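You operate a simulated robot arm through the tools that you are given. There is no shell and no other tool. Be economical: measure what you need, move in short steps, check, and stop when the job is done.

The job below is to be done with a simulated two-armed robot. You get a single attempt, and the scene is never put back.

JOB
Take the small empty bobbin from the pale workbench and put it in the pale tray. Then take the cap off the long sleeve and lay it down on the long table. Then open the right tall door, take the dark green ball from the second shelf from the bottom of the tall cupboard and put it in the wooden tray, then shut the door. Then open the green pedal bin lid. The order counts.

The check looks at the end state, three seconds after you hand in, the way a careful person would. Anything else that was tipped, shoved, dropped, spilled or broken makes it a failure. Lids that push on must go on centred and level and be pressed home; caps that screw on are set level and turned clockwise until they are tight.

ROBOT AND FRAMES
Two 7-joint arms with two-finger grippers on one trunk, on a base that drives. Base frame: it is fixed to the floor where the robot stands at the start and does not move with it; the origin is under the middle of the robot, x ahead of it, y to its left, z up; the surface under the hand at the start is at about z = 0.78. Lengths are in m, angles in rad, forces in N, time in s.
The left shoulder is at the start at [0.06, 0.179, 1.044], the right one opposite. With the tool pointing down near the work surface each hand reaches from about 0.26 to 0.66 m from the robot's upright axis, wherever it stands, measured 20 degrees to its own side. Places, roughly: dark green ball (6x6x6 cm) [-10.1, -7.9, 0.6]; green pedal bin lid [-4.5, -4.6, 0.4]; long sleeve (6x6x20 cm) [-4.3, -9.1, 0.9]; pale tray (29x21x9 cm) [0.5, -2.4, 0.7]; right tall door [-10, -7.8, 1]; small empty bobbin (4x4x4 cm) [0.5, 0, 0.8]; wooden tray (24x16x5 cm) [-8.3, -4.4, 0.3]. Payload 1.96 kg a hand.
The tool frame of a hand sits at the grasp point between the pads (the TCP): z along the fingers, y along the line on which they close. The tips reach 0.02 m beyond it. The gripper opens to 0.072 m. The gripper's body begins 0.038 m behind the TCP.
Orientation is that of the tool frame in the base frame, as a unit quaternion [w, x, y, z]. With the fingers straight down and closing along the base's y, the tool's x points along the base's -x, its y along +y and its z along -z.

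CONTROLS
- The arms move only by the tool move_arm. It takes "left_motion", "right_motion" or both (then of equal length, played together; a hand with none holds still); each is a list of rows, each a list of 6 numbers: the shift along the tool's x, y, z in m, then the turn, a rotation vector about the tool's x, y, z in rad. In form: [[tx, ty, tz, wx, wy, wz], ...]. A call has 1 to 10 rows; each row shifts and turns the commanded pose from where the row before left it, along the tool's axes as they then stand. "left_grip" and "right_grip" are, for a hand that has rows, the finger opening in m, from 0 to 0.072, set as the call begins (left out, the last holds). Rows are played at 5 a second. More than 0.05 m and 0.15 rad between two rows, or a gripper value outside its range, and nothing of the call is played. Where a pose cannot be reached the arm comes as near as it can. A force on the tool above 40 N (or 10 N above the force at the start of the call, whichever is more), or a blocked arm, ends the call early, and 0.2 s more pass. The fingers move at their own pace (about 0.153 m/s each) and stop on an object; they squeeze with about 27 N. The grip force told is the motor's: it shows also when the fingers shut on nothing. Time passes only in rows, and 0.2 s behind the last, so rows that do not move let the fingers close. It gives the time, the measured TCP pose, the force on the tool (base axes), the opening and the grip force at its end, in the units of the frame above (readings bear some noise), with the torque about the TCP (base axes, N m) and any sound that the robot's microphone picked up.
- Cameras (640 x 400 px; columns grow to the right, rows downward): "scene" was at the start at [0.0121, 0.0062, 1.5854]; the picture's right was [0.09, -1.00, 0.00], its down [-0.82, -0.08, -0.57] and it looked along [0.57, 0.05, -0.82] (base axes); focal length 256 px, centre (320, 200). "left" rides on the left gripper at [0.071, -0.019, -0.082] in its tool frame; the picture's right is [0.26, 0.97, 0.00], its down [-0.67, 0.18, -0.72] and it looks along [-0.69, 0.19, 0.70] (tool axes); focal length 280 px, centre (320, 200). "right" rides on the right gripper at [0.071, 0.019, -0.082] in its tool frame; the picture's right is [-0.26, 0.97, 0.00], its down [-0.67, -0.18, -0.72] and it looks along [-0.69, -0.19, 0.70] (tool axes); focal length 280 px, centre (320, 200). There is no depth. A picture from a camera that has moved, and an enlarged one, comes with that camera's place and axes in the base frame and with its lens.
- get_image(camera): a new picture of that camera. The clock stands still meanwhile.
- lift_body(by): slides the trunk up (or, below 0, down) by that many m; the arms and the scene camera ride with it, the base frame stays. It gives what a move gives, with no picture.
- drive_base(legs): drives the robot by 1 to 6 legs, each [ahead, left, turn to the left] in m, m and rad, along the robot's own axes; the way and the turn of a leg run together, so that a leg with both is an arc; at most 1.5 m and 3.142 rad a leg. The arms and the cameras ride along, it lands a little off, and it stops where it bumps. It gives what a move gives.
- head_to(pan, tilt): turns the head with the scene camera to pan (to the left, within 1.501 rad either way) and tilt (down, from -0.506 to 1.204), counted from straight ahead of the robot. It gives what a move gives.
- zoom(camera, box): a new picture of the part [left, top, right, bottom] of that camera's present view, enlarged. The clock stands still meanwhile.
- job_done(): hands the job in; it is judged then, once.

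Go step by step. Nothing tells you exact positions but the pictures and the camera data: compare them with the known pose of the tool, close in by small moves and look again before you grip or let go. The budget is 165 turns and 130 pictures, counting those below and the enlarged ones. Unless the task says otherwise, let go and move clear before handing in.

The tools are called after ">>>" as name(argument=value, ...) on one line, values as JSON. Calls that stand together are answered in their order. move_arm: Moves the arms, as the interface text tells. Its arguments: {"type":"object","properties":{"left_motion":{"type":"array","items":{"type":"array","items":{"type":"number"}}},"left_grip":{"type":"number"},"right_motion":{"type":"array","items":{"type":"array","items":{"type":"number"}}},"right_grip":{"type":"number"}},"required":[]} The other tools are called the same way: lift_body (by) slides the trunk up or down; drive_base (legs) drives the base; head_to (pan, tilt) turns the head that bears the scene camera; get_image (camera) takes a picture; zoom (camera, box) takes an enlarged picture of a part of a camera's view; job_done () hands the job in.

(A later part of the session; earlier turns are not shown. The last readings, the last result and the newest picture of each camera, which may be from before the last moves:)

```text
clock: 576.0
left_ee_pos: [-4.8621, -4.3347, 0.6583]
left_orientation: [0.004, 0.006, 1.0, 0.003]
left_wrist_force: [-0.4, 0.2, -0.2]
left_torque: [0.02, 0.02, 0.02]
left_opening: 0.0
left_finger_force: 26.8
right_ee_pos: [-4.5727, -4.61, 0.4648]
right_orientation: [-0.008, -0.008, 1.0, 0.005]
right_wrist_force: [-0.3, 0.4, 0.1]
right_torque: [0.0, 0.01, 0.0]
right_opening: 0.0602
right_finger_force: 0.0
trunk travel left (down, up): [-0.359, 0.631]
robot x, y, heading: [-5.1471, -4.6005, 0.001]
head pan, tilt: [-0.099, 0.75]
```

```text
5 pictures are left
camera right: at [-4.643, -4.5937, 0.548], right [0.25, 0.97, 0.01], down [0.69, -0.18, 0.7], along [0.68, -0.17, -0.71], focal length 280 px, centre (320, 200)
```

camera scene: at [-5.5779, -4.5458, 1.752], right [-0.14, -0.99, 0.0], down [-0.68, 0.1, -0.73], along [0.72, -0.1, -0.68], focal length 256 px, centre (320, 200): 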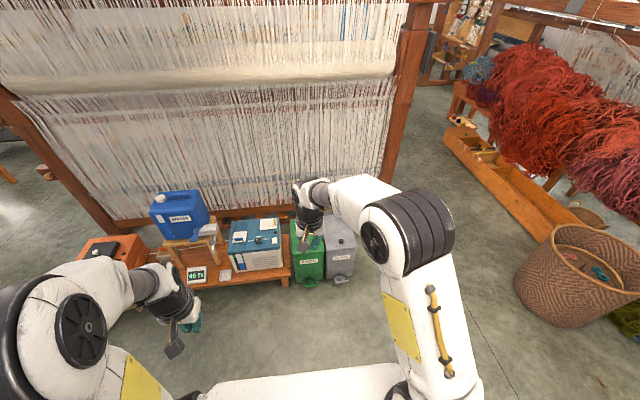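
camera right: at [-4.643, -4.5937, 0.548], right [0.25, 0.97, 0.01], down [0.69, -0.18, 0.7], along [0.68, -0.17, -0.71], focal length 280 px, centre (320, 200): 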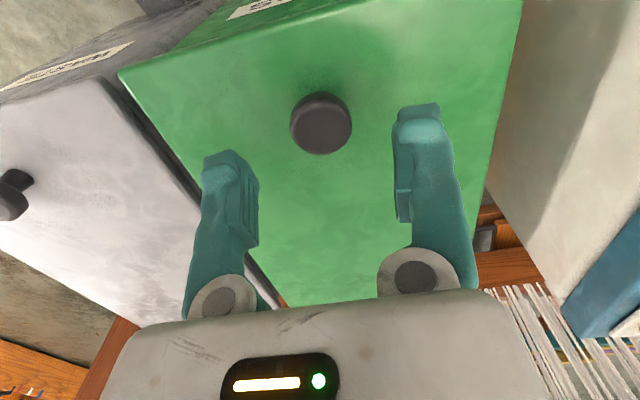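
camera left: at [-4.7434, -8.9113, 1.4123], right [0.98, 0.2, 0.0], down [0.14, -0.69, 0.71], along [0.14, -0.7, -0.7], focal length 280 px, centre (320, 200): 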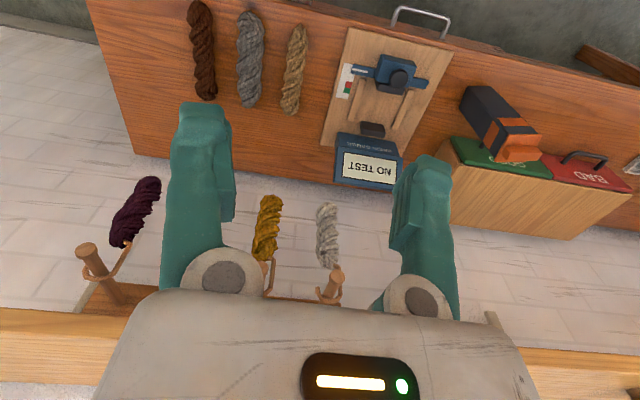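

Triangulated, the knob top is at (−4.565, −4.612, 0.404). I'll nudge ahead 8 mm, lower 5.5 cm with the trunk and grip it.

>>> drive_base(legs=[[0.008, -0.002, 0]])

>>> lift_body(by=-0.055)

>>> move_arm(right_motion=[[0, 0, 0, 0, 0, 0], [0, 0, 0, 0, 0, 0], [0, 0, 0, 0, 0, 0]], right_grip=0.01)

```text
clock: 576.8
left_ee_pos: [-4.8546, -4.3364, 0.6577]
left_orientation: [0.003, 0.006, 1.0, 0.003]
left_wrist_force: [-0.5, -0.4, -0.1]
left_torque: [0.0, 0.02, -0.03]
left_opening: 0.0
left_finger_force: 26.3
right_ee_pos: [-4.5649, -4.6114, 0.4649]
right_orientation: [-0.009, -0.008, 1.0, 0.004]
right_wrist_force: [0.4, 0.1, -0.5]
right_torque: [-0.01, 0.05, -0.01]
right_opening: 0.0597
right_finger_force: 0.0
trunk travel left (down, up): [-0.359, 0.631]
robot x, y, heading: [-5.1379, -4.6013, 0.007]
head pan, tilt: [-0.099, 0.75]
```

```text
clock: 577.7
left_ee_pos: [-4.8552, -4.337, 0.6039]
left_orientation: [0.004, 0.006, 1.0, 0.001]
left_wrist_force: [0.0, 0.7, -0.3]
left_torque: [0.0, 0.04, -0.04]
left_opening: 0.0001
left_finger_force: 26.8
right_ee_pos: [-4.5644, -4.6114, 0.4135]
right_orientation: [-0.006, -0.008, 1.0, 0.006]
right_wrist_force: [0.9, 1.2, 15.4]
right_torque: [-0.59, -0.11, -0.11]
right_opening: 0.0606
right_finger_force: 0.8
trunk travel left (down, up): [-0.304, 0.686]
robot x, y, heading: [-5.1452, -4.6015, 0.002]
head pan, tilt: [-0.099, 0.75]
```

```text
clock: 578.5
left_ee_pos: [-4.8561, -4.3361, 0.6052]
left_orientation: [0.004, 0.008, 1.0, 0.002]
left_wrist_force: [0.8, 0.3, -0.3]
left_torque: [0.0, -0.04, -0.01]
left_opening: 0.0
left_finger_force: 26.9
right_ee_pos: [-4.5648, -4.6101, 0.4137]
right_orientation: [-0.005, -0.007, 1.0, 0.007]
right_wrist_force: [9.1, 10.4, 31.2]
right_torque: [0.02, -0.06, -0.01]
right_opening: 0.0258
right_finger_force: 40.5
trunk travel left (down, up): [-0.304, 0.686]
robot x, y, heading: [-5.1454, -4.5997, 0.007]
head pan, tilt: [-0.099, 0.75]
```

I have the knob. I'll raise the lid along its arc, tilting the hand with it, in small steps.

>>> move_arm(right_motion=[[-0.0052, 0, -0.0285, 0, 0.148, 0], [-0.0052, 0, -0.0285, 0, 0.148, 0], [0, 0, 0, 0, 0, 0]], right_grip=0.0)

```text
clock: 579.3
left_ee_pos: [-4.8565, -4.3357, 0.6048]
left_orientation: [0.004, 0.006, 1.0, 0.002]
left_wrist_force: [2.1, -0.9, 0.5]
left_torque: [-0.01, 0.02, 0.0]
left_opening: 0.0
left_finger_force: 26.4
right_ee_pos: [-4.5649, -4.6102, 0.4133]
right_orientation: [-0.005, -0.008, 1.0, 0.006]
right_wrist_force: [11.7, 20.0, 30.2]
right_torque: [-0.12, -0.28, 0.06]
right_opening: 0.0257
right_finger_force: 40.0
right hand out of reach, approached as far as the arm can: row 1, 2
trunk travel left (down, up): [-0.304, 0.686]
robot x, y, heading: [-5.1383, -4.5998, 0.005]
head pan, tilt: [-0.099, 0.75]
```

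The arm can't do it at this reach, so I'll raise with the trunk and creep with the base instead.

>>> lift_body(by=0.045)

>>> drive_base(legs=[[0.012, 0, 0]])

>>> lift_body(by=0.04)

>>> get_image(camera="scene")

```text
clock: 580.2
left_ee_pos: [-4.8546, -4.3362, 0.6475]
left_orientation: [0.002, 0.006, 1.0, 0.001]
left_wrist_force: [-0.9, -0.3, 0.3]
left_torque: [0.0, 0.01, -0.02]
left_opening: 0.0
left_finger_force: 27.0
right_ee_pos: [-4.5652, -4.6113, 0.4548]
right_orientation: [-0.008, -0.008, 1.0, 0.006]
right_wrist_force: [24.9, 31.4, -8.9]
right_torque: [-0.07, 0.32, -0.06]
right_opening: 0.0262
right_finger_force: 39.8
trunk travel left (down, up): [-0.349, 0.641]
robot x, y, heading: [-5.1428, -4.6026, 0.001]
head pan, tilt: [-0.099, 0.75]
```

```text
clock: 581.0
left_ee_pos: [-4.845, -4.3349, 0.6486]
left_orientation: [0.006, 0.005, 1.0, 0.002]
left_wrist_force: [-0.8, 0.2, 0.5]
left_torque: [0.01, 0.02, -0.04]
left_opening: 0.0001
left_finger_force: 26.8
right_ee_pos: [-4.5572, -4.6101, 0.4565]
right_orientation: [-0.011, -0.008, 1.0, 0.004]
right_wrist_force: [-39.7, 24.7, 8.1]
right_torque: [-0.22, 0.47, 0.0]
right_opening: 0.0258
right_finger_force: 39.8
trunk travel left (down, up): [-0.349, 0.641]
robot x, y, heading: [-5.1309, -4.6064, 0.001]
head pan, tilt: [-0.099, 0.75]
```

```text
clock: 581.8
left_ee_pos: [-4.8411, -4.3367, 0.6873]
left_orientation: [0.002, 0.006, 1.0, 0.001]
left_wrist_force: [0.5, -0.8, -0.2]
left_torque: [0.04, -0.01, 0.0]
left_opening: 0.0
left_finger_force: 27.2
right_ee_pos: [-4.5523, -4.6115, 0.4938]
right_orientation: [-0.011, -0.007, 1.0, 0.008]
right_wrist_force: [32.9, 6.2, -13.2]
right_torque: [0.06, -0.62, 0.05]
right_opening: 0.0263
right_finger_force: 40.1
trunk travel left (down, up): [-0.389, 0.601]
robot x, y, heading: [-5.1335, -4.6071, 0.004]
head pan, tilt: [-0.099, 0.75]
```

```text
4 pictures are left
camera scene: at [-5.103, -4.6099, 1.3019], right [-0.1, -1.0, 0.0], down [-0.68, 0.07, -0.73], along [0.73, -0.07, -0.68], focal length 256 px, centre (320, 200)
```

scene: 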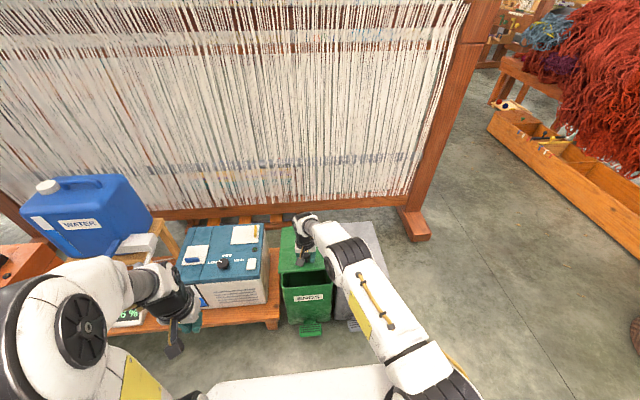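

The lid is rising, about 25° so far. I'll continue with alternating small base and trunk moves.

>>> drive_base(legs=[[0.02, 0, 0]])

>>> lift_body(by=0.025)

>>> drive_base(legs=[[0.025, 0, 0]])

>>> lift_body(by=0.022)

>>> drive_base(legs=[[0.025, 0, 0]])

>>> lift_body(by=0.018)

```text
clock: 582.6
left_ee_pos: [-4.8256, -4.3367, 0.6898]
left_orientation: [0.005, 0.006, 1.0, 0.002]
left_wrist_force: [1.0, -1.2, 0.2]
left_torque: [-0.04, 0.02, 0.0]
left_opening: 0.0
left_finger_force: 26.9
right_ee_pos: [-4.5381, -4.6096, 0.4956]
right_orientation: [-0.014, -0.008, 1.0, 0.006]
right_wrist_force: [-29.8, 1.3, 8.4]
right_torque: [-0.01, 0.3, 0.11]
right_opening: 0.0256
right_finger_force: 40.2
trunk travel left (down, up): [-0.389, 0.601]
robot x, y, heading: [-5.111, -4.6021, 0.003]
head pan, tilt: [-0.099, 0.75]
```

```text
clock: 583.3
left_ee_pos: [-4.8206, -4.3372, 0.7122]
left_orientation: [0.0, 0.006, 1.0, 0.001]
left_wrist_force: [-0.8, 0.5, 0.1]
left_torque: [0.0, 0.0, 0.0]
left_opening: 0.0
left_finger_force: 27.2
right_ee_pos: [-4.5339, -4.6107, 0.5175]
right_orientation: [-0.015, -0.007, 1.0, 0.005]
right_wrist_force: [33.5, 2.6, -18.0]
right_torque: [0.0, -0.6, 0.03]
right_opening: 0.026
right_finger_force: 39.9
trunk travel left (down, up): [-0.414, 0.576]
robot x, y, heading: [-5.1108, -4.6018, 0.01]
head pan, tilt: [-0.099, 0.75]
```

```text
clock: 584.1
left_ee_pos: [-4.7979, -4.3362, 0.7134]
left_orientation: [0.003, 0.006, 1.0, 0.003]
left_wrist_force: [-0.7, -0.3, -0.2]
left_torque: [0.01, 0.01, -0.02]
left_opening: 0.0002
left_finger_force: 26.6
right_ee_pos: [-4.5113, -4.61, 0.5181]
right_orientation: [-0.014, -0.009, 1.0, 0.006]
right_wrist_force: [0.0, -0.6, -1.0]
right_torque: [-0.02, -0.04, 0.02]
right_opening: 0.0
right_finger_force: 29.8
trunk travel left (down, up): [-0.414, 0.576]
robot x, y, heading: [-5.086, -4.6027, 0.001]
head pan, tilt: [-0.099, 0.75]
```

```text
clock: 584.8
left_ee_pos: [-4.798, -4.3367, 0.735]
left_orientation: [0.004, 0.006, 1.0, 0.002]
left_wrist_force: [0.3, -0.7, 0.3]
left_torque: [-0.04, 0.01, 0.04]
left_opening: 0.0
left_finger_force: 27.0
right_ee_pos: [-4.5122, -4.6101, 0.5391]
right_orientation: [-0.014, -0.008, 1.0, 0.006]
right_wrist_force: [-0.5, -0.6, 0.1]
right_torque: [-0.01, 0.0, -0.01]
right_opening: 0.0003
right_finger_force: 29.8
trunk travel left (down, up): [-0.436, 0.554]
robot x, y, heading: [-5.0866, -4.6014, -0.001]
head pan, tilt: [-0.099, 0.75]
```

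```text
clock: 585.6
left_ee_pos: [-4.7724, -4.3367, 0.7352]
left_orientation: [0.003, 0.006, 1.0, 0.002]
left_wrist_force: [1.1, 0.6, 0.3]
left_torque: [0.02, -0.01, 0.01]
left_opening: 0.0
left_finger_force: 27.2
right_ee_pos: [-4.4865, -4.6108, 0.5405]
right_orientation: [-0.015, -0.008, 1.0, 0.005]
right_wrist_force: [-0.5, 0.7, 0.1]
right_torque: [0.01, 0.0, -0.03]
right_opening: 0.0
right_finger_force: 29.7
trunk travel left (down, up): [-0.436, 0.554]
robot x, y, heading: [-5.0583, -4.5983, 0.002]
head pan, tilt: [-0.099, 0.75]
```

```text
clock: 586.2
left_ee_pos: [-4.7725, -4.3362, 0.7538]
left_orientation: [0.003, 0.006, 1.0, 0.003]
left_wrist_force: [-0.4, -1.0, -0.4]
left_torque: [-0.01, 0.02, 0.01]
left_opening: 0.0
left_finger_force: 27.2
right_ee_pos: [-4.4866, -4.6097, 0.5579]
right_orientation: [-0.015, -0.009, 1.0, 0.007]
right_wrist_force: [1.1, -0.1, 0.3]
right_torque: [0.03, -0.01, 0.01]
right_opening: 0.0003
right_finger_force: 29.4
trunk travel left (down, up): [-0.454, 0.536]
robot x, y, heading: [-5.0644, -4.6033, 0.004]
head pan, tilt: [-0.099, 0.75]
```

The knob slipped out at around 35°. I'll check whether the lid stayed up.

>>> zoom(camera="scene", box=[240, 200, 380, 350])

```text
2.67 times, centred on (310, 275) of scene
camera zoom: at [-5.0371, -4.6102, 1.367], right [-0.1, -1.0, 0.0], down [-0.68, 0.07, -0.73], along [0.73, -0.07, -0.68], focal length 682 px, centre (347, 0)
```

zoom: 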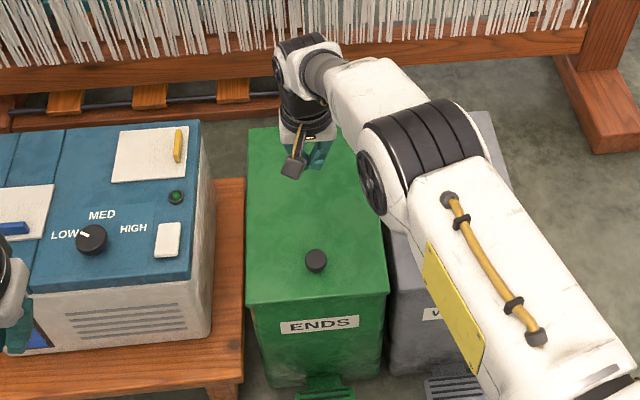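

The lid fell shut, so it must be pushed past vertical. Plan: lift it with the right hand at the knob, then put the left hand (pointing forward) under its front edge and push it over. First I'll pitch the left hand forward and bring the right back over the knob.

>>> move_arm(left_motion=[[0, 0, 0, 0, -0.149, 0], [0, 0, 0, 0, -0.149, 0], [0, 0, 0, 0, -0.149, 0], [0, 0, 0, 0, -0.149, 0], [0, 0, 0, 0, -0.149, 0], [0, 0, 0, 0, -0.149, 0], [0, 0, 0, 0, -0.149, 0], [0, 0, 0, 0, -0.149, 0], [0, 0, 0, 0, -0.149, 0], [0, 0, 0, 0, -0.149, 0]], right_motion=[[0.039, 0, 0, 0, 0, 0], [0.039, 0, 0, 0, 0, 0], [0, 0, 0, 0, 0, 0], [0, 0, 0.03, 0, 0, 0], [0, 0, 0.03, 0, 0, 0], [0, 0, 0.03, 0, 0, 0], [0, 0, 0.03, 0, 0, 0], [0, 0, 0.018, 0, 0, 0], [0, 0, 0, 0, 0, 0], [0, 0, 0, 0, 0, 0]], right_grip=0.06)

```text
clock: 588.4
left_ee_pos: [-4.6652, -4.2246, 0.8685]
left_orientation: [0.678, 0.008, 0.735, -0.008]
left_wrist_force: [0.0, 0.1, 0.0]
left_torque: [-0.01, 0.01, -0.02]
left_opening: 0.0001
left_finger_force: 26.8
left hand out of reach, approached as far as the arm can: row 1, 2, 3, 4, 5, 6, 7, 8, 9, 10
right_ee_pos: [-4.5695, -4.6105, 0.4227]
right_orientation: [-0.014, -0.007, 1.0, 0.006]
right_wrist_force: [-0.2, -0.1, 1.1]
right_torque: [-0.01, -0.03, 0.01]
right_opening: 0.0602
right_finger_force: 0.0
trunk travel left (down, up): [-0.454, 0.536]
robot x, y, heading: [-5.0616, -4.6014, 0.001]
head pan, tilt: [-0.099, 0.75]
```

Left hand now points forward. I'll bring it down in front of the lid's left part while the right hand settles onto the knob.

>>> move_arm(left_motion=[[0, -0.02, -0.03, 0, 0, 0], [0.02, -0.025, -0.03, 0, 0, 0], [0.035, -0.03, 0, 0, 0, 0], [0.038, -0.03, 0, 0, 0, 0], [0.038, -0.03, 0, 0, 0, 0], [0.038, -0.03, 0, 0, 0, 0], [0.038, -0.03, 0, 0, 0, 0], [0.038, -0.03, 0, 0, 0, 0], [0.038, -0.03, 0, 0, 0, 0], [0.038, -0.03, 0, 0, 0, 0]], right_motion=[[-0.0045, 0, 0.008, 0, 0, 0], [0, 0, 0, 0, 0, 0], [0, 0, 0, 0, 0, 0], [0, 0, 0, 0, 0, 0], [0, 0, 0, 0, 0, 0], [0, 0, 0, 0, 0, 0], [0, 0, 0, 0, 0, 0], [0, 0, 0, 0, 0, 0], [0, 0, 0, 0, 0, 0], [0, 0, 0, 0, 0, 0]])

>>> move_arm(right_motion=[[0, 0, 0, 0, 0, 0], [0, 0, 0, 0, 0, 0], [0, 0, 0, 0, 0, 0]], right_grip=0.0)

```text
clock: 590.6
left_ee_pos: [-4.7258, -4.2088, 0.8478]
left_orientation: [0.681, 0.005, 0.733, -0.003]
left_wrist_force: [-0.1, 0.2, 0.6]
left_torque: [0.02, 0.04, 0.01]
left_opening: 0.0
left_finger_force: 27.2
left hand out of reach, approached as far as the arm can: row 1, 2, 3, 4, 5, 6, 7, 8, 9, 10
right_ee_pos: [-4.5654, -4.6103, 0.4136]
right_orientation: [-0.014, -0.008, 1.0, 0.005]
right_wrist_force: [0.1, -0.1, 0.2]
right_torque: [-0.02, -0.02, -0.02]
right_opening: 0.0596
right_finger_force: 0.1
trunk travel left (down, up): [-0.454, 0.536]
robot x, y, heading: [-5.0606, -4.6004, -0.002]
head pan, tilt: [-0.099, 0.75]
```

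```text
clock: 591.4
left_ee_pos: [-4.7256, -4.2098, 0.8485]
left_orientation: [0.681, 0.006, 0.733, -0.003]
left_wrist_force: [0.7, -0.5, -0.3]
left_torque: [0.01, 0.01, 0.0]
left_opening: 0.0
left_finger_force: 26.8
right_ee_pos: [-4.5649, -4.6113, 0.4152]
right_orientation: [-0.014, -0.008, 1.0, 0.005]
right_wrist_force: [-0.2, 0.4, -0.8]
right_torque: [0.01, -0.01, 0.06]
right_opening: 0.0262
right_finger_force: 40.0
trunk travel left (down, up): [-0.454, 0.536]
robot x, y, heading: [-5.0596, -4.6033, -0.0]
head pan, tilt: [-0.099, 0.75]
```

The forward-pointing pose is not reachable that low, so I'll use a 50° pitch for the left hand instead, which worked before, and move it in front of the lid.

>>> move_arm(left_motion=[[0, 0, 0, 0, 0.132, 0], [0, 0, 0, 0, 0.132, 0], [0, 0, 0, 0, 0.132, 0], [0, 0, 0, 0, 0.132, 0], [0, 0, 0, 0, 0.132, 0], [0, 0, 0, 0, 0.132, 0], [0.02, -0.03, 0.027, 0, 0, 0], [0.02, -0.03, 0.027, 0, 0, 0], [0.02, -0.03, 0.027, 0, 0, 0], [0, 0, 0, 0, 0, 0]])

```text
clock: 593.6
left_ee_pos: [-4.6941, -4.2761, 0.7456]
left_orientation: [0.345, 0.007, 0.939, -0.001]
left_wrist_force: [-0.3, 0.4, -0.2]
left_torque: [-0.01, -0.02, -0.02]
left_opening: 0.0
left_finger_force: 27.2
left hand out of reach, approached as far as the arm can: row 1, 8, 9
right_ee_pos: [-4.5656, -4.6099, 0.4149]
right_orientation: [-0.014, -0.008, 1.0, 0.006]
right_wrist_force: [0.2, 0.0, -1.5]
right_torque: [0.13, 0.12, 0.07]
right_opening: 0.0258
right_finger_force: 39.5
trunk travel left (down, up): [-0.454, 0.536]
robot x, y, heading: [-5.0611, -4.6005, 0.003]
head pan, tilt: [-0.099, 0.75]
```

I'll loosen the knob, back the base 7 cm to give the left arm room, re-extend the right hand and bring the left one in.

>>> move_arm(right_motion=[[0, 0, 0, 0, 0, 0], [0, 0, 0, 0, 0, 0]], right_grip=0.06)

>>> drive_base(legs=[[-0.07, 0, 0]])

>>> move_arm(left_motion=[[0.01, -0.0288, 0.0316, 0, 0, 0], [0.01, -0.0288, 0.0316, 0, 0, 0], [0.01, -0.0288, 0.0316, 0, 0, 0], [0.01, -0.0288, 0.0316, 0, 0, 0], [0.01, -0.0288, 0.0316, 0, 0, 0], [0.01, -0.0288, 0.0316, 0, 0, 0], [0.01, -0.0288, 0.0316, 0, 0, 0], [0.01, -0.0288, 0.0316, 0, 0, 0], [0.01, -0.0288, 0.0316, 0, 0, 0], [0, 0, 0, 0, 0, 0]], right_motion=[[-0.035, 0, 0, 0, 0, 0], [-0.035, 0, 0, 0, 0, 0], [0, 0, 0, 0, 0, 0], [0, 0, 0, 0, 0, 0], [0, 0, 0, 0, 0, 0], [0, 0, 0, 0, 0, 0], [0, 0, 0, 0, 0, 0], [0, 0, 0, 0, 0, 0], [0, 0, 0, 0, 0, 0], [0, 0, 0, 0, 0, 0]])

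```text
clock: 594.2
left_ee_pos: [-4.6934, -4.2777, 0.7462]
left_orientation: [0.345, 0.008, 0.938, -0.001]
left_wrist_force: [0.1, 1.1, -0.1]
left_torque: [0.01, -0.03, 0.01]
left_opening: 0.0
left_finger_force: 27.5
right_ee_pos: [-4.5666, -4.6107, 0.4146]
right_orientation: [-0.014, -0.008, 1.0, 0.006]
right_wrist_force: [-0.7, -0.1, -0.4]
right_torque: [-0.03, -0.03, 0.0]
right_opening: 0.06
right_finger_force: 0.2
trunk travel left (down, up): [-0.454, 0.536]
robot x, y, heading: [-5.0608, -4.6025, 0.0]
head pan, tilt: [-0.099, 0.75]
```

```text
clock: 595.2
left_ee_pos: [-4.7665, -4.2764, 0.7467]
left_orientation: [0.346, 0.007, 0.938, 0.0]
left_wrist_force: [0.1, 0.2, 0.3]
left_torque: [-0.02, -0.01, -0.02]
left_opening: 0.0
left_finger_force: 26.9
right_ee_pos: [-4.6373, -4.6105, 0.4155]
right_orientation: [-0.014, -0.008, 1.0, 0.006]
right_wrist_force: [-0.7, 0.5, 0.0]
right_torque: [0.0, -0.01, 0.0]
right_opening: 0.0601
right_finger_force: 0.1
trunk travel left (down, up): [-0.454, 0.536]
robot x, y, heading: [-5.1342, -4.5997, 0.0]
head pan, tilt: [-0.099, 0.75]
```

```text
clock: 595.7
left_ee_pos: [-4.7738, -4.2584, 0.7167]
left_orientation: [0.347, -0.068, 0.935, 0.02]
left_wrist_force: [0.5, 0.2, 0.4]
left_torque: [-0.01, -0.05, 0.0]
left_opening: 0.0
left_finger_force: 27.4
right_ee_pos: [-4.6125, -4.6118, 0.4127]
right_orientation: [-0.023, -0.008, 1.0, 0.004]
right_wrist_force: [-4.9, 2.5, 18.1]
right_torque: [-0.61, 0.01, -0.19]
right_opening: 0.0599
right_finger_force: 0.5
right hand out of reach, approached as far as the arm can: row 2
trunk travel left (down, up): [-0.454, 0.536]
robot x, y, heading: [-5.1318, -4.6008, -0.003]
head pan, tilt: [-0.099, 0.75]
stopped in row 2 (right hand): the force on the tool passed its limit at 80 N (the readings are from after the stop); the commanded pose is now the measured one
```

Reach is the issue, so I'll change tactics: both hands pointing down with the base close in; right lifts by the knob, left slips a closed finger under the edge to hold it. First I'll reset the left hand to pointing down and clear the right.

>>> move_arm(left_motion=[[0, 0, 0, 0, 0.14, 0], [0, 0, 0, 0, 0.14, 0], [0, 0, 0, 0, 0.14, 0], [0, 0, 0, 0, 0.14, 0], [0, 0, 0, 0, 0.14, 0], [0, -0.04, 0, 0, 0, 0], [0, -0.04, 0, 0, 0, 0], [0, -0.04, 0, 0, 0, 0], [0, 0, 0, 0, 0, 0]], right_motion=[[0, 0, -0.04, 0, 0, 0], [0.02, 0, 0, 0, 0, 0], [0, 0, 0, 0, 0, 0], [0, 0, 0, 0, 0, 0], [0, 0, 0, 0, 0, 0], [0, 0, 0, 0, 0, 0], [0, 0, 0, 0, 0, 0], [0, 0, 0, 0, 0, 0], [0, 0, 0, 0, 0, 0]])

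>>> drive_base(legs=[[0.075, 0, 0]])

```text
clock: 597.7
left_ee_pos: [-4.7535, -4.3803, 0.7166]
left_orientation: [0.054, -0.065, 0.996, -0.014]
left_wrist_force: [0.3, 0.1, 0.1]
left_torque: [0.0, -0.01, 0.02]
left_opening: 0.0
left_finger_force: 26.5
left hand out of reach, approached as far as the arm can: row 3
right_ee_pos: [-4.6303, -4.6131, 0.4503]
right_orientation: [-0.025, -0.008, 1.0, 0.003]
right_wrist_force: [0.2, -0.1, 0.1]
right_torque: [-0.03, 0.01, 0.01]
right_opening: 0.0598
right_finger_force: 0.0
trunk travel left (down, up): [-0.454, 0.536]
robot x, y, heading: [-5.1326, -4.6032, -0.0]
head pan, tilt: [-0.099, 0.75]
```

```text
clock: 598.7
left_ee_pos: [-4.679, -4.3807, 0.7163]
left_orientation: [0.053, -0.064, 0.996, -0.015]
left_wrist_force: [-0.4, 0.1, 0.4]
left_torque: [0.01, 0.02, 0.0]
left_opening: 0.0
left_finger_force: 27.0
right_ee_pos: [-4.5551, -4.6133, 0.4509]
right_orientation: [-0.026, -0.007, 1.0, 0.002]
right_wrist_force: [-0.4, 0.8, 0.2]
right_torque: [-0.02, 0.02, -0.01]
right_opening: 0.06
right_finger_force: 0.0
trunk travel left (down, up): [-0.454, 0.536]
robot x, y, heading: [-5.0558, -4.6023, -0.002]
head pan, tilt: [-0.099, 0.75]
```

Next: right hand down onto the knob, left hand down in front of the bin's left part.

>>> move_arm(left_motion=[[0.002, -0.035, 0.02, 0, 0, 0], [0, -0.035, 0.03, 0, 0, 0], [0, -0.035, 0.03, 0, 0, 0], [0, -0.035, 0.03, 0, 0, 0], [0, -0.01, 0.045, 0, 0, 0], [0, 0, 0.045, 0, 0, 0], [0, 0, 0.045, 0, 0, 0], [0, 0, 0.045, 0, 0, 0], [0, 0, 0.04, 0, 0, 0], [0, 0, 0, 0, 0, 0]], right_motion=[[0.01, 0.002, 0.012, 0, 0, 0], [0, 0, 0.012, 0, 0, 0], [0, 0, 0.012, 0, 0, 0], [0, 0, 0, 0, 0, 0], [0, 0, 0, 0, 0, 0], [0, 0, 0, 0, 0, 0], [0, 0, 0, 0, 0, 0], [0, 0, 0, 0, 0, 0], [0, 0, 0, 0, 0, 0], [0, 0, 0, 0, 0, 0]])

>>> move_arm(right_motion=[[0, 0, 0, 0, 0, 0], [0, 0, 0, 0, 0, 0], [0, 0, 0, 0, 0, 0]], right_grip=0.0)

```text
clock: 600.9
left_ee_pos: [-4.6279, -4.5367, 0.393]
left_orientation: [0.052, -0.065, 0.996, -0.013]
left_wrist_force: [-16.5, -0.6, -1.3]
left_torque: [0.02, 0.18, -0.09]
left_opening: 0.0
left_finger_force: 27.3
right_ee_pos: [-4.5694, -4.6103, 0.4155]
right_orientation: [-0.026, -0.007, 1.0, 0.003]
right_wrist_force: [-0.1, -0.1, -0.6]
right_torque: [-0.02, -0.02, 0.03]
right_opening: 0.0601
right_finger_force: 0.0
trunk travel left (down, up): [-0.454, 0.536]
robot x, y, heading: [-5.0558, -4.602, 0.001]
head pan, tilt: [-0.099, 0.75]
```

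```text
clock: 601.7
left_ee_pos: [-4.6276, -4.5361, 0.3945]
left_orientation: [0.053, -0.064, 0.996, -0.013]
left_wrist_force: [-28.4, -1.6, -9.9]
left_torque: [0.03, 0.41, -0.24]
left_opening: 0.0
left_finger_force: 27.3
right_ee_pos: [-4.5694, -4.611, 0.4144]
right_orientation: [-0.025, -0.007, 1.0, 0.003]
right_wrist_force: [1.0, -2.6, 6.3]
right_torque: [-0.02, 1.2, 0.04]
right_opening: 0.026
right_finger_force: 40.6
trunk travel left (down, up): [-0.454, 0.536]
robot x, y, heading: [-5.0555, -4.6018, -0.001]
head pan, tilt: [-0.099, 0.75]
```

Left finger is touching the bin front; I'll back it off, then lift the lid by alternating trunk and arm moves along the arc.

>>> move_arm(left_motion=[[0.02, 0, 0, 0, 0, 0], [0.02, 0, 0, 0, 0, 0], [0, 0, 0, 0, 0, 0]])

>>> lift_body(by=0.035)

>>> move_arm(right_motion=[[-0.01, 0, 0, 0, 0.07, 0], [0, 0, 0, 0, 0, 0]])

>>> lift_body(by=0.033)

>>> move_arm(right_motion=[[-0.013, 0, 0, 0, 0.07, 0], [0, 0, 0, 0, 0, 0]])

>>> lift_body(by=0.03)

```text
clock: 602.5
left_ee_pos: [-4.6635, -4.5402, 0.3909]
left_orientation: [0.055, -0.065, 0.996, -0.014]
left_wrist_force: [-0.5, 0.1, 0.3]
left_torque: [-0.01, -0.02, 0.0]
left_opening: 0.0
left_finger_force: 27.4
right_ee_pos: [-4.5691, -4.6097, 0.4153]
right_orientation: [-0.025, -0.007, 1.0, 0.002]
right_wrist_force: [-5.9, -3.0, 2.7]
right_torque: [0.0, -0.69, 0.04]
right_opening: 0.0258
right_finger_force: 40.1
trunk travel left (down, up): [-0.454, 0.536]
robot x, y, heading: [-5.0589, -4.6003, 0.0]
head pan, tilt: [-0.099, 0.75]
```

```text
clock: 603.3
left_ee_pos: [-4.6648, -4.541, 0.4244]
left_orientation: [0.054, -0.065, 0.996, -0.014]
left_wrist_force: [-0.3, 0.1, 0.2]
left_torque: [-0.02, -0.02, -0.01]
left_opening: 0.0
left_finger_force: 27.1
right_ee_pos: [-4.565, -4.6115, 0.4491]
right_orientation: [-0.023, -0.008, 1.0, 0.003]
right_wrist_force: [26.3, -4.4, -4.4]
right_torque: [-0.06, -0.78, -0.04]
right_opening: 0.0261
right_finger_force: 40.1
trunk travel left (down, up): [-0.489, 0.501]
robot x, y, heading: [-5.0561, -4.6005, 0.004]
head pan, tilt: [-0.099, 0.75]
```

```text
clock: 603.9
left_ee_pos: [-4.6663, -4.5421, 0.4266]
left_orientation: [0.056, -0.065, 0.996, -0.014]
left_wrist_force: [-0.5, -0.4, 0.4]
left_torque: [0.02, 0.01, -0.02]
left_opening: 0.0
left_finger_force: 26.4
right_ee_pos: [-4.5655, -4.6104, 0.4479]
right_orientation: [-0.065, -0.008, 0.998, 0.003]
right_wrist_force: [-33.7, -5.7, 6.9]
right_torque: [-0.02, 0.06, 0.05]
right_opening: 0.0258
right_finger_force: 39.8
trunk travel left (down, up): [-0.489, 0.501]
robot x, y, heading: [-5.0547, -4.6036, 0.001]
head pan, tilt: [-0.099, 0.75]
```

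```text
clock: 604.7
left_ee_pos: [-4.6641, -4.5409, 0.457]
left_orientation: [0.054, -0.065, 0.996, -0.013]
left_wrist_force: [-0.4, 0.4, -0.5]
left_torque: [0.01, 0.01, 0.01]
left_opening: 0.0
left_finger_force: 27.3
right_ee_pos: [-4.5537, -4.6106, 0.4827]
right_orientation: [-0.055, -0.007, 0.998, 0.004]
right_wrist_force: [27.6, -7.1, -8.5]
right_torque: [0.03, -1.0, 0.0]
right_opening: 0.0259
right_finger_force: 40.1
trunk travel left (down, up): [-0.522, 0.468]
robot x, y, heading: [-5.0554, -4.6019, 0.003]
head pan, tilt: [-0.099, 0.75]
```

```text
clock: 605.3
left_ee_pos: [-4.6635, -4.541, 0.4567]
left_orientation: [0.054, -0.064, 0.996, -0.014]
left_wrist_force: [-0.7, 0.0, 0.5]
left_torque: [0.0, 0.01, -0.01]
left_opening: 0.0
left_finger_force: 26.8
right_ee_pos: [-4.5538, -4.6112, 0.4822]
right_orientation: [-0.075, -0.008, 0.997, 0.004]
right_wrist_force: [29.8, 2.5, -9.1]
right_torque: [0.0, -0.93, 0.06]
right_opening: 0.0261
right_finger_force: 39.7
right hand out of reach, approached as far as the arm can: row 1
trunk travel left (down, up): [-0.522, 0.468]
robot x, y, heading: [-5.0562, -4.6021, 0.003]
head pan, tilt: [-0.099, 0.75]
```

```text
clock: 606.0
left_ee_pos: [-4.6664, -4.5414, 0.4899]
left_orientation: [0.055, -0.065, 0.996, -0.014]
left_wrist_force: [0.3, 0.6, 0.0]
left_torque: [-0.02, 0.02, 0.0]
left_opening: 0.0001
left_finger_force: 26.7
right_ee_pos: [-4.5636, -4.6112, 0.5132]
right_orientation: [-0.083, -0.007, 0.997, 0.001]
right_wrist_force: [-36.1, 2.9, 14.8]
right_torque: [-0.09, 0.26, 0.02]
right_opening: 0.0059
right_finger_force: 29.4
trunk travel left (down, up): [-0.552, 0.438]
robot x, y, heading: [-5.0583, -4.604, -0.001]
head pan, tilt: [-0.099, 0.75]
```

The fingers closed further but still feel a load. I'll use one picture to see the lid's state.

>>> zoom(camera="scene", box=[230, 200, 390, 340])

```text
2.86 times, centred on (310, 270) of scene
camera zoom: at [-5.0381, -4.61, 1.4656], right [-0.1, -1.0, 0.0], down [-0.68, 0.07, -0.73], along [0.73, -0.07, -0.68], focal length 731 px, centre (349, 0)
```

zoom: 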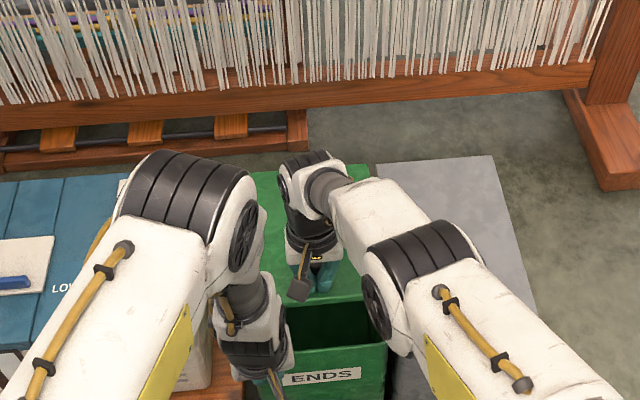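

The lid is up about 25–30° and still held. I'll slide the left finger in under its edge now.

>>> move_arm(left_motion=[[-0.03, 0, 0, 0, 0, 0], [-0.03, 0, 0, 0, 0, 0], [-0.03, 0, 0, 0, 0, 0], [-0.02, 0, 0, 0, 0, 0]])

```text
clock: 606.5
left_ee_pos: [-4.6414, -4.539, 0.4925]
left_orientation: [0.055, -0.063, 0.996, -0.013]
left_wrist_force: [0.8, -0.8, 0.2]
left_torque: [-0.01, 0.03, -0.02]
left_opening: 0.0001
left_finger_force: 27.2
right_ee_pos: [-4.5654, -4.612, 0.5125]
right_orientation: [-0.085, -0.008, 0.996, 0.002]
right_wrist_force: [-24.6, -1.4, 9.0]
right_torque: [-0.07, 0.29, 0.02]
right_opening: 0.0061
right_finger_force: 29.7
trunk travel left (down, up): [-0.552, 0.438]
robot x, y, heading: [-5.0563, -4.5995, 0.005]
head pan, tilt: [-0.099, 0.75]
stopped in row 2 (right hand): the force on the tool passed its limit at 52 N (the readings are from after the stop); the commanded pose is now the measured one
```

The right hand's load stopped the call early. I'll repeat for the rest.

>>> move_arm(left_motion=[[-0.025, 0, 0, 0, 0, 0], [-0.025, 0, 0, 0, 0, 0], [-0.025, 0, 0, 0, 0, 0]])

```text
clock: 607.1
left_ee_pos: [-4.6052, -4.5342, 0.4921]
left_orientation: [0.04, -0.062, 0.997, -0.013]
left_wrist_force: [-7.2, -0.6, -4.2]
left_torque: [0.05, 0.01, -0.08]
left_opening: 0.0001
left_finger_force: 26.8
right_ee_pos: [-4.5647, -4.6109, 0.5124]
right_orientation: [-0.084, -0.008, 0.996, 0.002]
right_wrist_force: [-19.8, -2.1, 14.4]
right_torque: [0.0, 0.26, 0.0]
right_opening: 0.0062
right_finger_force: 29.9
trunk travel left (down, up): [-0.552, 0.438]
robot x, y, heading: [-5.0568, -4.5985, 0.003]
head pan, tilt: [-0.099, 0.75]
stopped in row 3 (left hand): the force on the tool passed its limit at 63 N (the readings are from after the stop); the commanded pose is now the measured one
```

Left is touching the lid's edge, and the right fingertips seem to be caged around the knob's stem, which is a secure hold. I'll raise the right a bit more with the left eased back.

>>> move_arm(left_motion=[[0.015, 0, 0, 0, 0, 0], [0, 0, 0.01, 0, 0, 0], [0, 0, 0.01, 0, 0, 0], [0, 0, 0, 0, 0, 0]], right_motion=[[0, 0, 0, 0, 0, 0], [-0.01, 0, -0.02, 0, 0, 0], [-0.01, 0, -0.02, 0, 0, 0], [0, 0, 0, 0, 0, 0]])

```text
clock: 608.1
left_ee_pos: [-4.6162, -4.5372, 0.4725]
left_orientation: [0.043, -0.064, 0.997, -0.012]
left_wrist_force: [-9.4, 2.2, 26.2]
left_torque: [0.2, -1.67, 0.2]
left_opening: 0.0
left_finger_force: 26.8
right_ee_pos: [-4.5503, -4.6115, 0.5433]
right_orientation: [-0.08, -0.008, 0.997, 0.003]
right_wrist_force: [-16.0, 4.8, -15.2]
right_torque: [-0.03, 0.29, 0.15]
right_opening: 0.0002
right_finger_force: 30.1
right hand out of reach, approached as far as the arm can: row 2, 3
trunk travel left (down, up): [-0.552, 0.438]
robot x, y, heading: [-5.0582, -4.6034, 0.0]
head pan, tilt: [-0.099, 0.75]
```

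The left tip seems to be pressing down on the lid's edge. I'll lift it and back it off, then see what the right hand feels.

>>> move_arm(left_motion=[[0.02, 0, -0.01, 0, 0, 0], [0.03, 0, 0, 0, 0, 0], [0, 0, 0, 0, 0, 0]])

>>> zoom(camera="scene", box=[250, 220, 390, 340])

```text
clock: 608.9
left_ee_pos: [-4.6676, -4.5429, 0.4759]
left_orientation: [0.042, -0.062, 0.997, -0.013]
left_wrist_force: [0.6, -0.6, 0.1]
left_torque: [0.03, 0.01, 0.03]
left_opening: 0.0
left_finger_force: 27.4
right_ee_pos: [-4.5475, -4.6127, 0.5424]
right_orientation: [-0.079, -0.007, 0.997, 0.003]
right_wrist_force: [-6.7, 4.4, 3.6]
right_torque: [0.1, -0.01, 0.04]
right_opening: 0.0062
right_finger_force: 29.8
trunk travel left (down, up): [-0.552, 0.438]
robot x, y, heading: [-5.0571, -4.6052, 0.007]
head pan, tilt: [-0.099, 0.75]
```

```text
3.33 times, centred on (320, 280) of scene
camera zoom: at [-5.0357, -4.6099, 1.4649], right [-0.1, -1.0, 0.0], down [-0.68, 0.07, -0.73], along [0.73, -0.07, -0.68], focal length 853 px, centre (320, -67)
```

zoom: 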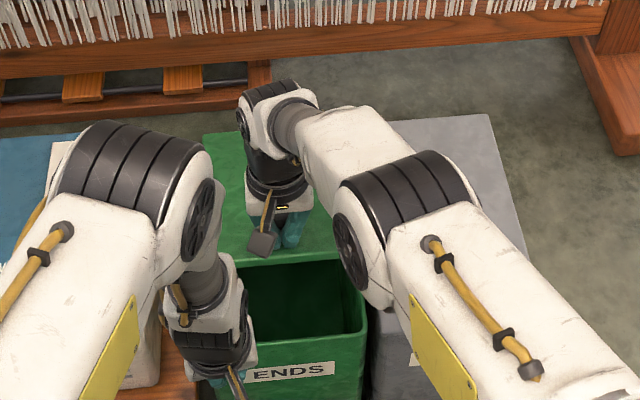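

Good: the lid is held at about 32° and the left hand is free in front. I'll bring the left hand forward against the lid's edge as a stop, then release the right.

>>> move_arm(left_motion=[[-0.03, 0, 0, 0, 0, 0], [-0.025, 0, 0, 0, 0, 0], [-0.012, 0, 0, 0, 0, 0], [0, 0, 0, 0, 0, 0]])

>>> move_arm(right_motion=[[0, 0, 0, 0, 0, 0], [0, 0, 0, 0, 0, 0], [0, 0, -0.04, 0, 0, 0], [0, -0.01, -0.04, 0, 0, 0], [0, -0.04, -0.02, 0, 0, 0], [0, -0.045, 0, 0, 0, 0], [0, -0.045, 0, 0, 0, 0], [0.02, -0.04, 0, 0, 0, 0]], right_grip=0.06)

```text
clock: 609.9
left_ee_pos: [-4.5992, -4.5346, 0.4823]
left_orientation: [0.042, -0.062, 0.997, -0.012]
left_wrist_force: [-1.0, 0.0, -0.7]
left_torque: [0.02, -0.02, 0.01]
left_opening: 0.0
left_finger_force: 26.6
right_ee_pos: [-4.5473, -4.613, 0.5426]
right_orientation: [-0.08, -0.008, 0.997, 0.003]
right_wrist_force: [-5.6, 3.9, 2.4]
right_torque: [0.01, 0.02, 0.04]
right_opening: 0.006
right_finger_force: 30.3
trunk travel left (down, up): [-0.552, 0.438]
robot x, y, heading: [-5.0615, -4.6044, 0.001]
head pan, tilt: [-0.099, 0.75]
```

```text
clock: 611.7
left_ee_pos: [-4.5989, -4.5342, 0.4834]
left_orientation: [0.042, -0.063, 0.997, -0.013]
left_wrist_force: [-9.0, -2.3, 2.0]
left_torque: [-0.04, -0.21, -0.17]
left_opening: 0.0
left_finger_force: 26.3
right_ee_pos: [-4.5484, -4.7935, 0.6395]
right_orientation: [-0.081, -0.008, 0.997, 0.003]
right_wrist_force: [-0.8, 0.3, 0.7]
right_torque: [0.01, 0.0, 0.01]
right_opening: 0.0599
right_finger_force: 0.1
trunk travel left (down, up): [-0.552, 0.438]
robot x, y, heading: [-5.0534, -4.6028, 0.002]
head pan, tilt: [-0.099, 0.75]
```

The lid is leaning on the left hand now (9 N), and the right is clear. I'll push the left hand forward to rotate the lid up.

>>> move_arm(left_motion=[[-0.02, 0, 0, 0, 0, 0], [-0.02, 0, 0, 0, 0, 0], [-0.02, 0, -0.005, 0, 0, 0], [-0.02, 0, -0.005, 0, 0, 0], [-0.02, 0, -0.005, 0, 0, 0], [-0.02, 0, -0.005, 0, 0, 0], [-0.02, 0, 0, 0, 0, 0]])

```text
clock: 612.0
left_ee_pos: [-4.6029, -4.5335, 0.4796]
left_orientation: [0.028, -0.061, 0.998, -0.011]
left_wrist_force: [-13.6, 0.6, 3.5]
left_torque: [-0.12, -0.29, -0.24]
left_opening: 0.0001
left_finger_force: 26.8
right_ee_pos: [-4.5476, -4.7954, 0.6395]
right_orientation: [-0.082, -0.007, 0.997, 0.003]
right_wrist_force: [-0.1, 0.7, -1.2]
right_torque: [0.01, -0.01, 0.03]
right_opening: 0.0601
right_finger_force: 0.1
trunk travel left (down, up): [-0.552, 0.438]
robot x, y, heading: [-5.0592, -4.6043, 0.004]
head pan, tilt: [-0.099, 0.75]
stopped in row 1 (left hand): the force on the tool passed its limit at 56 N (the readings are from after the stop); the commanded pose is now the measured one
```

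It jams with friction if pushed straight. I'll move the left hand along the edge's own arc, up and forward.

>>> move_arm(left_motion=[[-0.009, 0, -0.018, 0, 0, 0], [-0.012, 0, -0.0165, 0, 0, 0], [-0.0145, 0, -0.0155, 0, 0, 0], [-0.0155, 0, -0.0155, 0, 0, 0], [-0.017, 0, -0.013, 0, 0, 0], [-0.017, 0, -0.013, 0, 0, 0], [0, 0, 0, 0, 0, 0]])

```text
clock: 613.6
left_ee_pos: [-4.5233, -4.5232, 0.5789]
left_orientation: [0.032, -0.06, 0.998, -0.012]
left_wrist_force: [-1.0, 0.4, 0.0]
left_torque: [0.0, 0.0, -0.01]
left_opening: 0.0
left_finger_force: 26.8
right_ee_pos: [-4.5475, -4.7935, 0.6398]
right_orientation: [-0.081, -0.008, 0.997, 0.002]
right_wrist_force: [-0.1, 0.5, 0.1]
right_torque: [0.01, 0.01, 0.0]
right_opening: 0.0598
right_finger_force: 0.1
trunk travel left (down, up): [-0.552, 0.438]
robot x, y, heading: [-5.0549, -4.5974, -0.0]
head pan, tilt: [-0.099, 0.75]
```

The load is gone, so the lid has probably dropped again. I'll redo it with a better tool: the left hand pitched forward so its tip can go well under the lid. First I'll retreat and pitch the left hand, and return the right above the knob.

>>> move_arm(left_motion=[[0.04, -0.005, 0, 0, 0, 0], [0.04, -0.005, 0, 0, 0, 0], [0.04, -0.005, 0, 0, 0, 0], [0.03, -0.005, 0, 0, 0, 0], [0, 0, 0, 0, -0.14, 0], [0, 0, 0, 0, -0.14, 0], [0, 0, 0, 0, -0.14, 0], [0, 0, 0, 0, -0.14, 0], [0, 0, 0, 0, -0.14, 0], [0, 0, 0, 0, 0, 0]], right_motion=[[0, 0, 0, 0, 0, 0], [0, 0, 0, 0, 0, 0], [0, 0, 0, 0, 0, 0], [0.018, 0.045, 0, 0, 0, 0], [0, 0.045, 0, 0, 0, 0], [0, 0.045, 0, 0, 0, 0], [0, 0.045, 0, 0, 0, 0], [0, 0, 0, 0, 0, 0], [0, 0, 0, 0, 0, 0], [0, 0, 0, 0, 0, 0]])

>>> lift_body(by=-0.098)

```text
clock: 615.8
left_ee_pos: [-4.6661, -4.5572, 0.5695]
left_orientation: [0.373, -0.066, 0.925, 0.012]
left_wrist_force: [-0.8, 0.3, -0.3]
left_torque: [-0.02, -0.01, -0.01]
left_opening: 0.0
left_finger_force: 26.7
right_ee_pos: [-4.5624, -4.622, 0.6442]
right_orientation: [-0.081, -0.002, 0.997, 0.003]
right_wrist_force: [-0.4, -0.3, -0.8]
right_torque: [0.03, -0.01, -0.01]
right_opening: 0.06
right_finger_force: 0.0
trunk travel left (down, up): [-0.552, 0.438]
robot x, y, heading: [-5.0574, -4.5983, 0.006]
head pan, tilt: [-0.099, 0.75]
```

```text
clock: 617.1
left_ee_pos: [-4.6677, -4.5573, 0.4703]
left_orientation: [0.372, -0.064, 0.926, 0.012]
left_wrist_force: [-0.4, 0.9, 0.5]
left_torque: [-0.04, -0.01, 0.02]
left_opening: 0.0
left_finger_force: 27.3
right_ee_pos: [-4.5636, -4.6216, 0.5459]
right_orientation: [-0.082, -0.003, 0.997, 0.004]
right_wrist_force: [0.1, 0.3, 0.4]
right_torque: [-0.01, -0.03, 0.03]
right_opening: 0.0601
right_finger_force: 0.1
trunk travel left (down, up): [-0.454, 0.536]
robot x, y, heading: [-5.058, -4.6012, 0.006]
head pan, tilt: [-0.099, 0.75]
```

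The left hand is pitched well at about 45°. I'll level the right hand, bring it down on the knob, and lower the left in front of the bin.

>>> move_arm(left_motion=[[0.0, 0.008, 0, 0, 0, 0], [0.0, 0.009, 0, 0, 0, 0], [0.028, 0, 0.0195, 0, 0, 0], [0.028, 0, 0.0195, 0, 0, 0], [0.028, 0, 0.0195, 0, 0, 0], [0, 0, 0, 0, 0, 0], [0, 0, 0, 0, 0, 0]], right_motion=[[0, 0.0105, 0, 0, -0.14, 0], [0, 0, 0.01, 0, -0.024, 0], [0, 0, 0.03, 0, 0, 0], [0, 0, 0.03, 0, 0, 0], [0, 0, 0.03, 0, 0, 0], [0, 0, 0.02, 0, 0, 0], [0, 0, 0, 0, 0, 0]])

```text
clock: 618.8
left_ee_pos: [-4.6912, -4.548, 0.3707]
left_orientation: [0.372, -0.062, 0.926, 0.01]
left_wrist_force: [1.2, 0.3, 0.1]
left_torque: [0.02, 0.0, -0.03]
left_opening: 0.0
left_finger_force: 26.8
right_ee_pos: [-4.5663, -4.6037, 0.4244]
right_orientation: [0.001, -0.009, 1.0, 0.003]
right_wrist_force: [0.3, -0.1, 1.3]
right_torque: [0.0, -0.03, 0.01]
right_opening: 0.0598
right_finger_force: 0.1
trunk travel left (down, up): [-0.454, 0.536]
robot x, y, heading: [-5.0585, -4.6069, 0.003]
head pan, tilt: [-0.099, 0.75]
```

Right is nearly down. I'll settle the last centimetre and close on the knob.

>>> move_arm(right_motion=[[0, -0.006, 0.009, 0, 0, 0], [0, 0, 0, 0, 0, 0]])

>>> move_arm(right_motion=[[0, 0, 0, 0, 0, 0], [0, 0, 0, 0, 0, 0], [0, 0, 0, 0, 0, 0]], right_grip=0.0)

```text
clock: 619.4
left_ee_pos: [-4.6916, -4.5468, 0.3703]
left_orientation: [0.372, -0.062, 0.926, 0.01]
left_wrist_force: [0.0, 0.1, 1.1]
left_torque: [0.0, -0.02, -0.01]
left_opening: 0.0
left_finger_force: 27.3
right_ee_pos: [-4.5646, -4.6091, 0.4174]
right_orientation: [0.0, -0.009, 1.0, 0.004]
right_wrist_force: [-0.1, 0.7, 0.5]
right_torque: [0.0, -0.02, 0.01]
right_opening: 0.0598
right_finger_force: 0.1
trunk travel left (down, up): [-0.454, 0.536]
robot x, y, heading: [-5.0578, -4.6014, 0.0]
head pan, tilt: [-0.099, 0.75]
```

```text
clock: 620.1
left_ee_pos: [-4.6916, -4.5475, 0.3703]
left_orientation: [0.371, -0.061, 0.926, 0.009]
left_wrist_force: [-0.1, -0.7, 0.3]
left_torque: [-0.02, -0.02, 0.01]
left_opening: 0.0
left_finger_force: 26.8
right_ee_pos: [-4.5652, -4.6101, 0.4169]
right_orientation: [0.0, -0.008, 1.0, 0.003]
right_wrist_force: [-0.5, -5.3, -1.4]
right_torque: [-0.01, 0.04, 0.04]
right_opening: 0.0262
right_finger_force: 40.0
trunk travel left (down, up): [-0.454, 0.536]
robot x, y, heading: [-5.0581, -4.5982, 0.004]
head pan, tilt: [-0.099, 0.75]
```

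The knob is gripped again. I'll repeat the lift sequence that worked.

>>> lift_body(by=0.035)

>>> move_arm(right_motion=[[-0.01, 0, 0, 0, 0.07, 0], [0, 0, 0, 0, 0, 0]])

>>> lift_body(by=0.033)

>>> move_arm(right_motion=[[-0.013, 0, 0, 0, 0.07, 0], [0, 0, 0, 0, 0, 0]])

>>> lift_body(by=0.03)

```text
clock: 620.9
left_ee_pos: [-4.6918, -4.548, 0.4044]
left_orientation: [0.37, -0.061, 0.927, 0.01]
left_wrist_force: [0.8, -0.8, -0.6]
left_torque: [-0.01, 0.01, 0.01]
left_opening: 0.0001
left_finger_force: 27.0
right_ee_pos: [-4.5608, -4.6095, 0.4509]
right_orientation: [0.003, -0.007, 1.0, 0.004]
right_wrist_force: [26.8, -10.1, -3.7]
right_torque: [-0.04, -0.96, 0.03]
right_opening: 0.0263
right_finger_force: 40.0
trunk travel left (down, up): [-0.489, 0.501]
robot x, y, heading: [-5.0587, -4.603, 0.002]
head pan, tilt: [-0.099, 0.75]
```

```text
clock: 621.5
left_ee_pos: [-4.6933, -4.5485, 0.4062]
left_orientation: [0.374, -0.06, 0.925, 0.009]
left_wrist_force: [-0.7, -0.2, -0.1]
left_torque: [-0.01, -0.02, 0.02]
left_opening: 0.0
left_finger_force: 27.2
right_ee_pos: [-4.5597, -4.61, 0.4512]
right_orientation: [-0.04, -0.008, 0.999, 0.001]
right_wrist_force: [-34.5, -13.5, 6.8]
right_torque: [-0.03, 0.35, -0.01]
right_opening: 0.0263
right_finger_force: 39.8
trunk travel left (down, up): [-0.489, 0.501]
robot x, y, heading: [-5.0576, -4.6043, 0.0]
head pan, tilt: [-0.099, 0.75]
```

```text
clock: 622.3
left_ee_pos: [-4.6906, -4.5477, 0.4375]
left_orientation: [0.371, -0.061, 0.927, 0.01]
left_wrist_force: [0.2, 0.0, 0.1]
left_torque: [0.01, 0.0, 0.03]
left_opening: 0.0
left_finger_force: 27.1
right_ee_pos: [-4.5474, -4.6089, 0.4852]
right_orientation: [-0.029, -0.008, 1.0, 0.004]
right_wrist_force: [32.9, -15.0, -12.7]
right_torque: [0.07, -0.71, 0.18]
right_opening: 0.0263
right_finger_force: 40.3
trunk travel left (down, up): [-0.522, 0.468]
robot x, y, heading: [-5.0568, -4.6014, 0.001]
head pan, tilt: [-0.099, 0.75]
```

```text
clock: 622.9
left_ee_pos: [-4.6909, -4.5472, 0.4379]
left_orientation: [0.371, -0.062, 0.927, 0.011]
left_wrist_force: [0.1, -0.9, 0.4]
left_torque: [0.01, 0.01, 0.02]
left_opening: 0.0
left_finger_force: 27.0
right_ee_pos: [-4.5486, -4.6111, 0.487]
right_orientation: [-0.068, -0.009, 0.998, 0.004]
right_wrist_force: [32.3, -0.8, -12.1]
right_torque: [0.01, -0.65, 0.06]
right_opening: 0.0259
right_finger_force: 39.6
right hand out of reach, approached as far as the arm can: row 1
trunk travel left (down, up): [-0.522, 0.468]
robot x, y, heading: [-5.0591, -4.6061, -0.006]
head pan, tilt: [-0.099, 0.75]
```

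```text
clock: 623.9
left_ee_pos: [-4.694, -4.5483, 0.4694]
left_orientation: [0.373, -0.061, 0.926, 0.009]
left_wrist_force: [-0.2, 0.3, 0.3]
left_torque: [0.0, 0.02, -0.02]
left_opening: 0.0001
left_finger_force: 27.2
right_ee_pos: [-4.5624, -4.6103, 0.5169]
right_orientation: [-0.08, -0.009, 0.997, 0.002]
right_wrist_force: [-22.5, -0.4, 8.8]
right_torque: [-0.06, 0.24, 0.04]
right_opening: 0.0059
right_finger_force: 29.5
trunk travel left (down, up): [-0.553, 0.437]
robot x, y, heading: [-5.061, -4.6021, 0.001]
head pan, tilt: [-0.099, 0.75]
stopped: the force on the tool passed its limit at 52 N (the readings are from after the stop); the commanded pose is now the measured one
```

Same caged hold as before. I'll raise the right a little more, then slide the pitched left hand under the lid.

>>> move_arm(right_motion=[[-0.01, 0, -0.02, 0, 0, 0], [-0.01, 0, -0.02, 0, 0, 0], [0, 0, 0, 0, 0, 0]])

>>> move_arm(left_motion=[[-0.02, 0, 0.0225, 0, 0, 0], [-0.02, 0, 0.0225, 0, 0, 0], [-0.02, 0, 0.0225, 0, 0, 0], [-0.02, 0, 0.0225, 0, 0, 0], [0, 0, 0, 0, 0, 0]])

```text
clock: 624.7
left_ee_pos: [-4.6945, -4.5467, 0.4693]
left_orientation: [0.373, -0.061, 0.926, 0.009]
left_wrist_force: [0.7, -0.1, 0.9]
left_torque: [0.01, 0.01, -0.01]
left_opening: 0.0
left_finger_force: 27.2
right_ee_pos: [-4.549, -4.6102, 0.5379]
right_orientation: [-0.075, -0.008, 0.997, 0.002]
right_wrist_force: [-16.6, 9.4, 9.7]
right_torque: [0.12, 0.03, 0.06]
right_opening: 0.0058
right_finger_force: 30.5
right hand out of reach, approached as far as the arm can: row 1, 2
trunk travel left (down, up): [-0.553, 0.437]
robot x, y, heading: [-5.0603, -4.6012, 0.005]
head pan, tilt: [-0.099, 0.75]
```

```text
clock: 625.9
left_ee_pos: [-4.5733, -4.5324, 0.4596]
left_orientation: [0.373, -0.061, 0.926, 0.008]
left_wrist_force: [0.3, 0.0, 0.4]
left_torque: [0.0, -0.02, -0.02]
left_opening: 0.0002
left_finger_force: 26.9
right_ee_pos: [-4.5503, -4.6121, 0.5382]
right_orientation: [-0.075, -0.009, 0.997, 0.003]
right_wrist_force: [-15.3, 12.4, 9.0]
right_torque: [0.07, 0.05, 0.08]
right_opening: 0.0061
right_finger_force: 29.9
trunk travel left (down, up): [-0.553, 0.437]
robot x, y, heading: [-5.0607, -4.6003, -0.001]
head pan, tilt: [-0.099, 0.75]
```

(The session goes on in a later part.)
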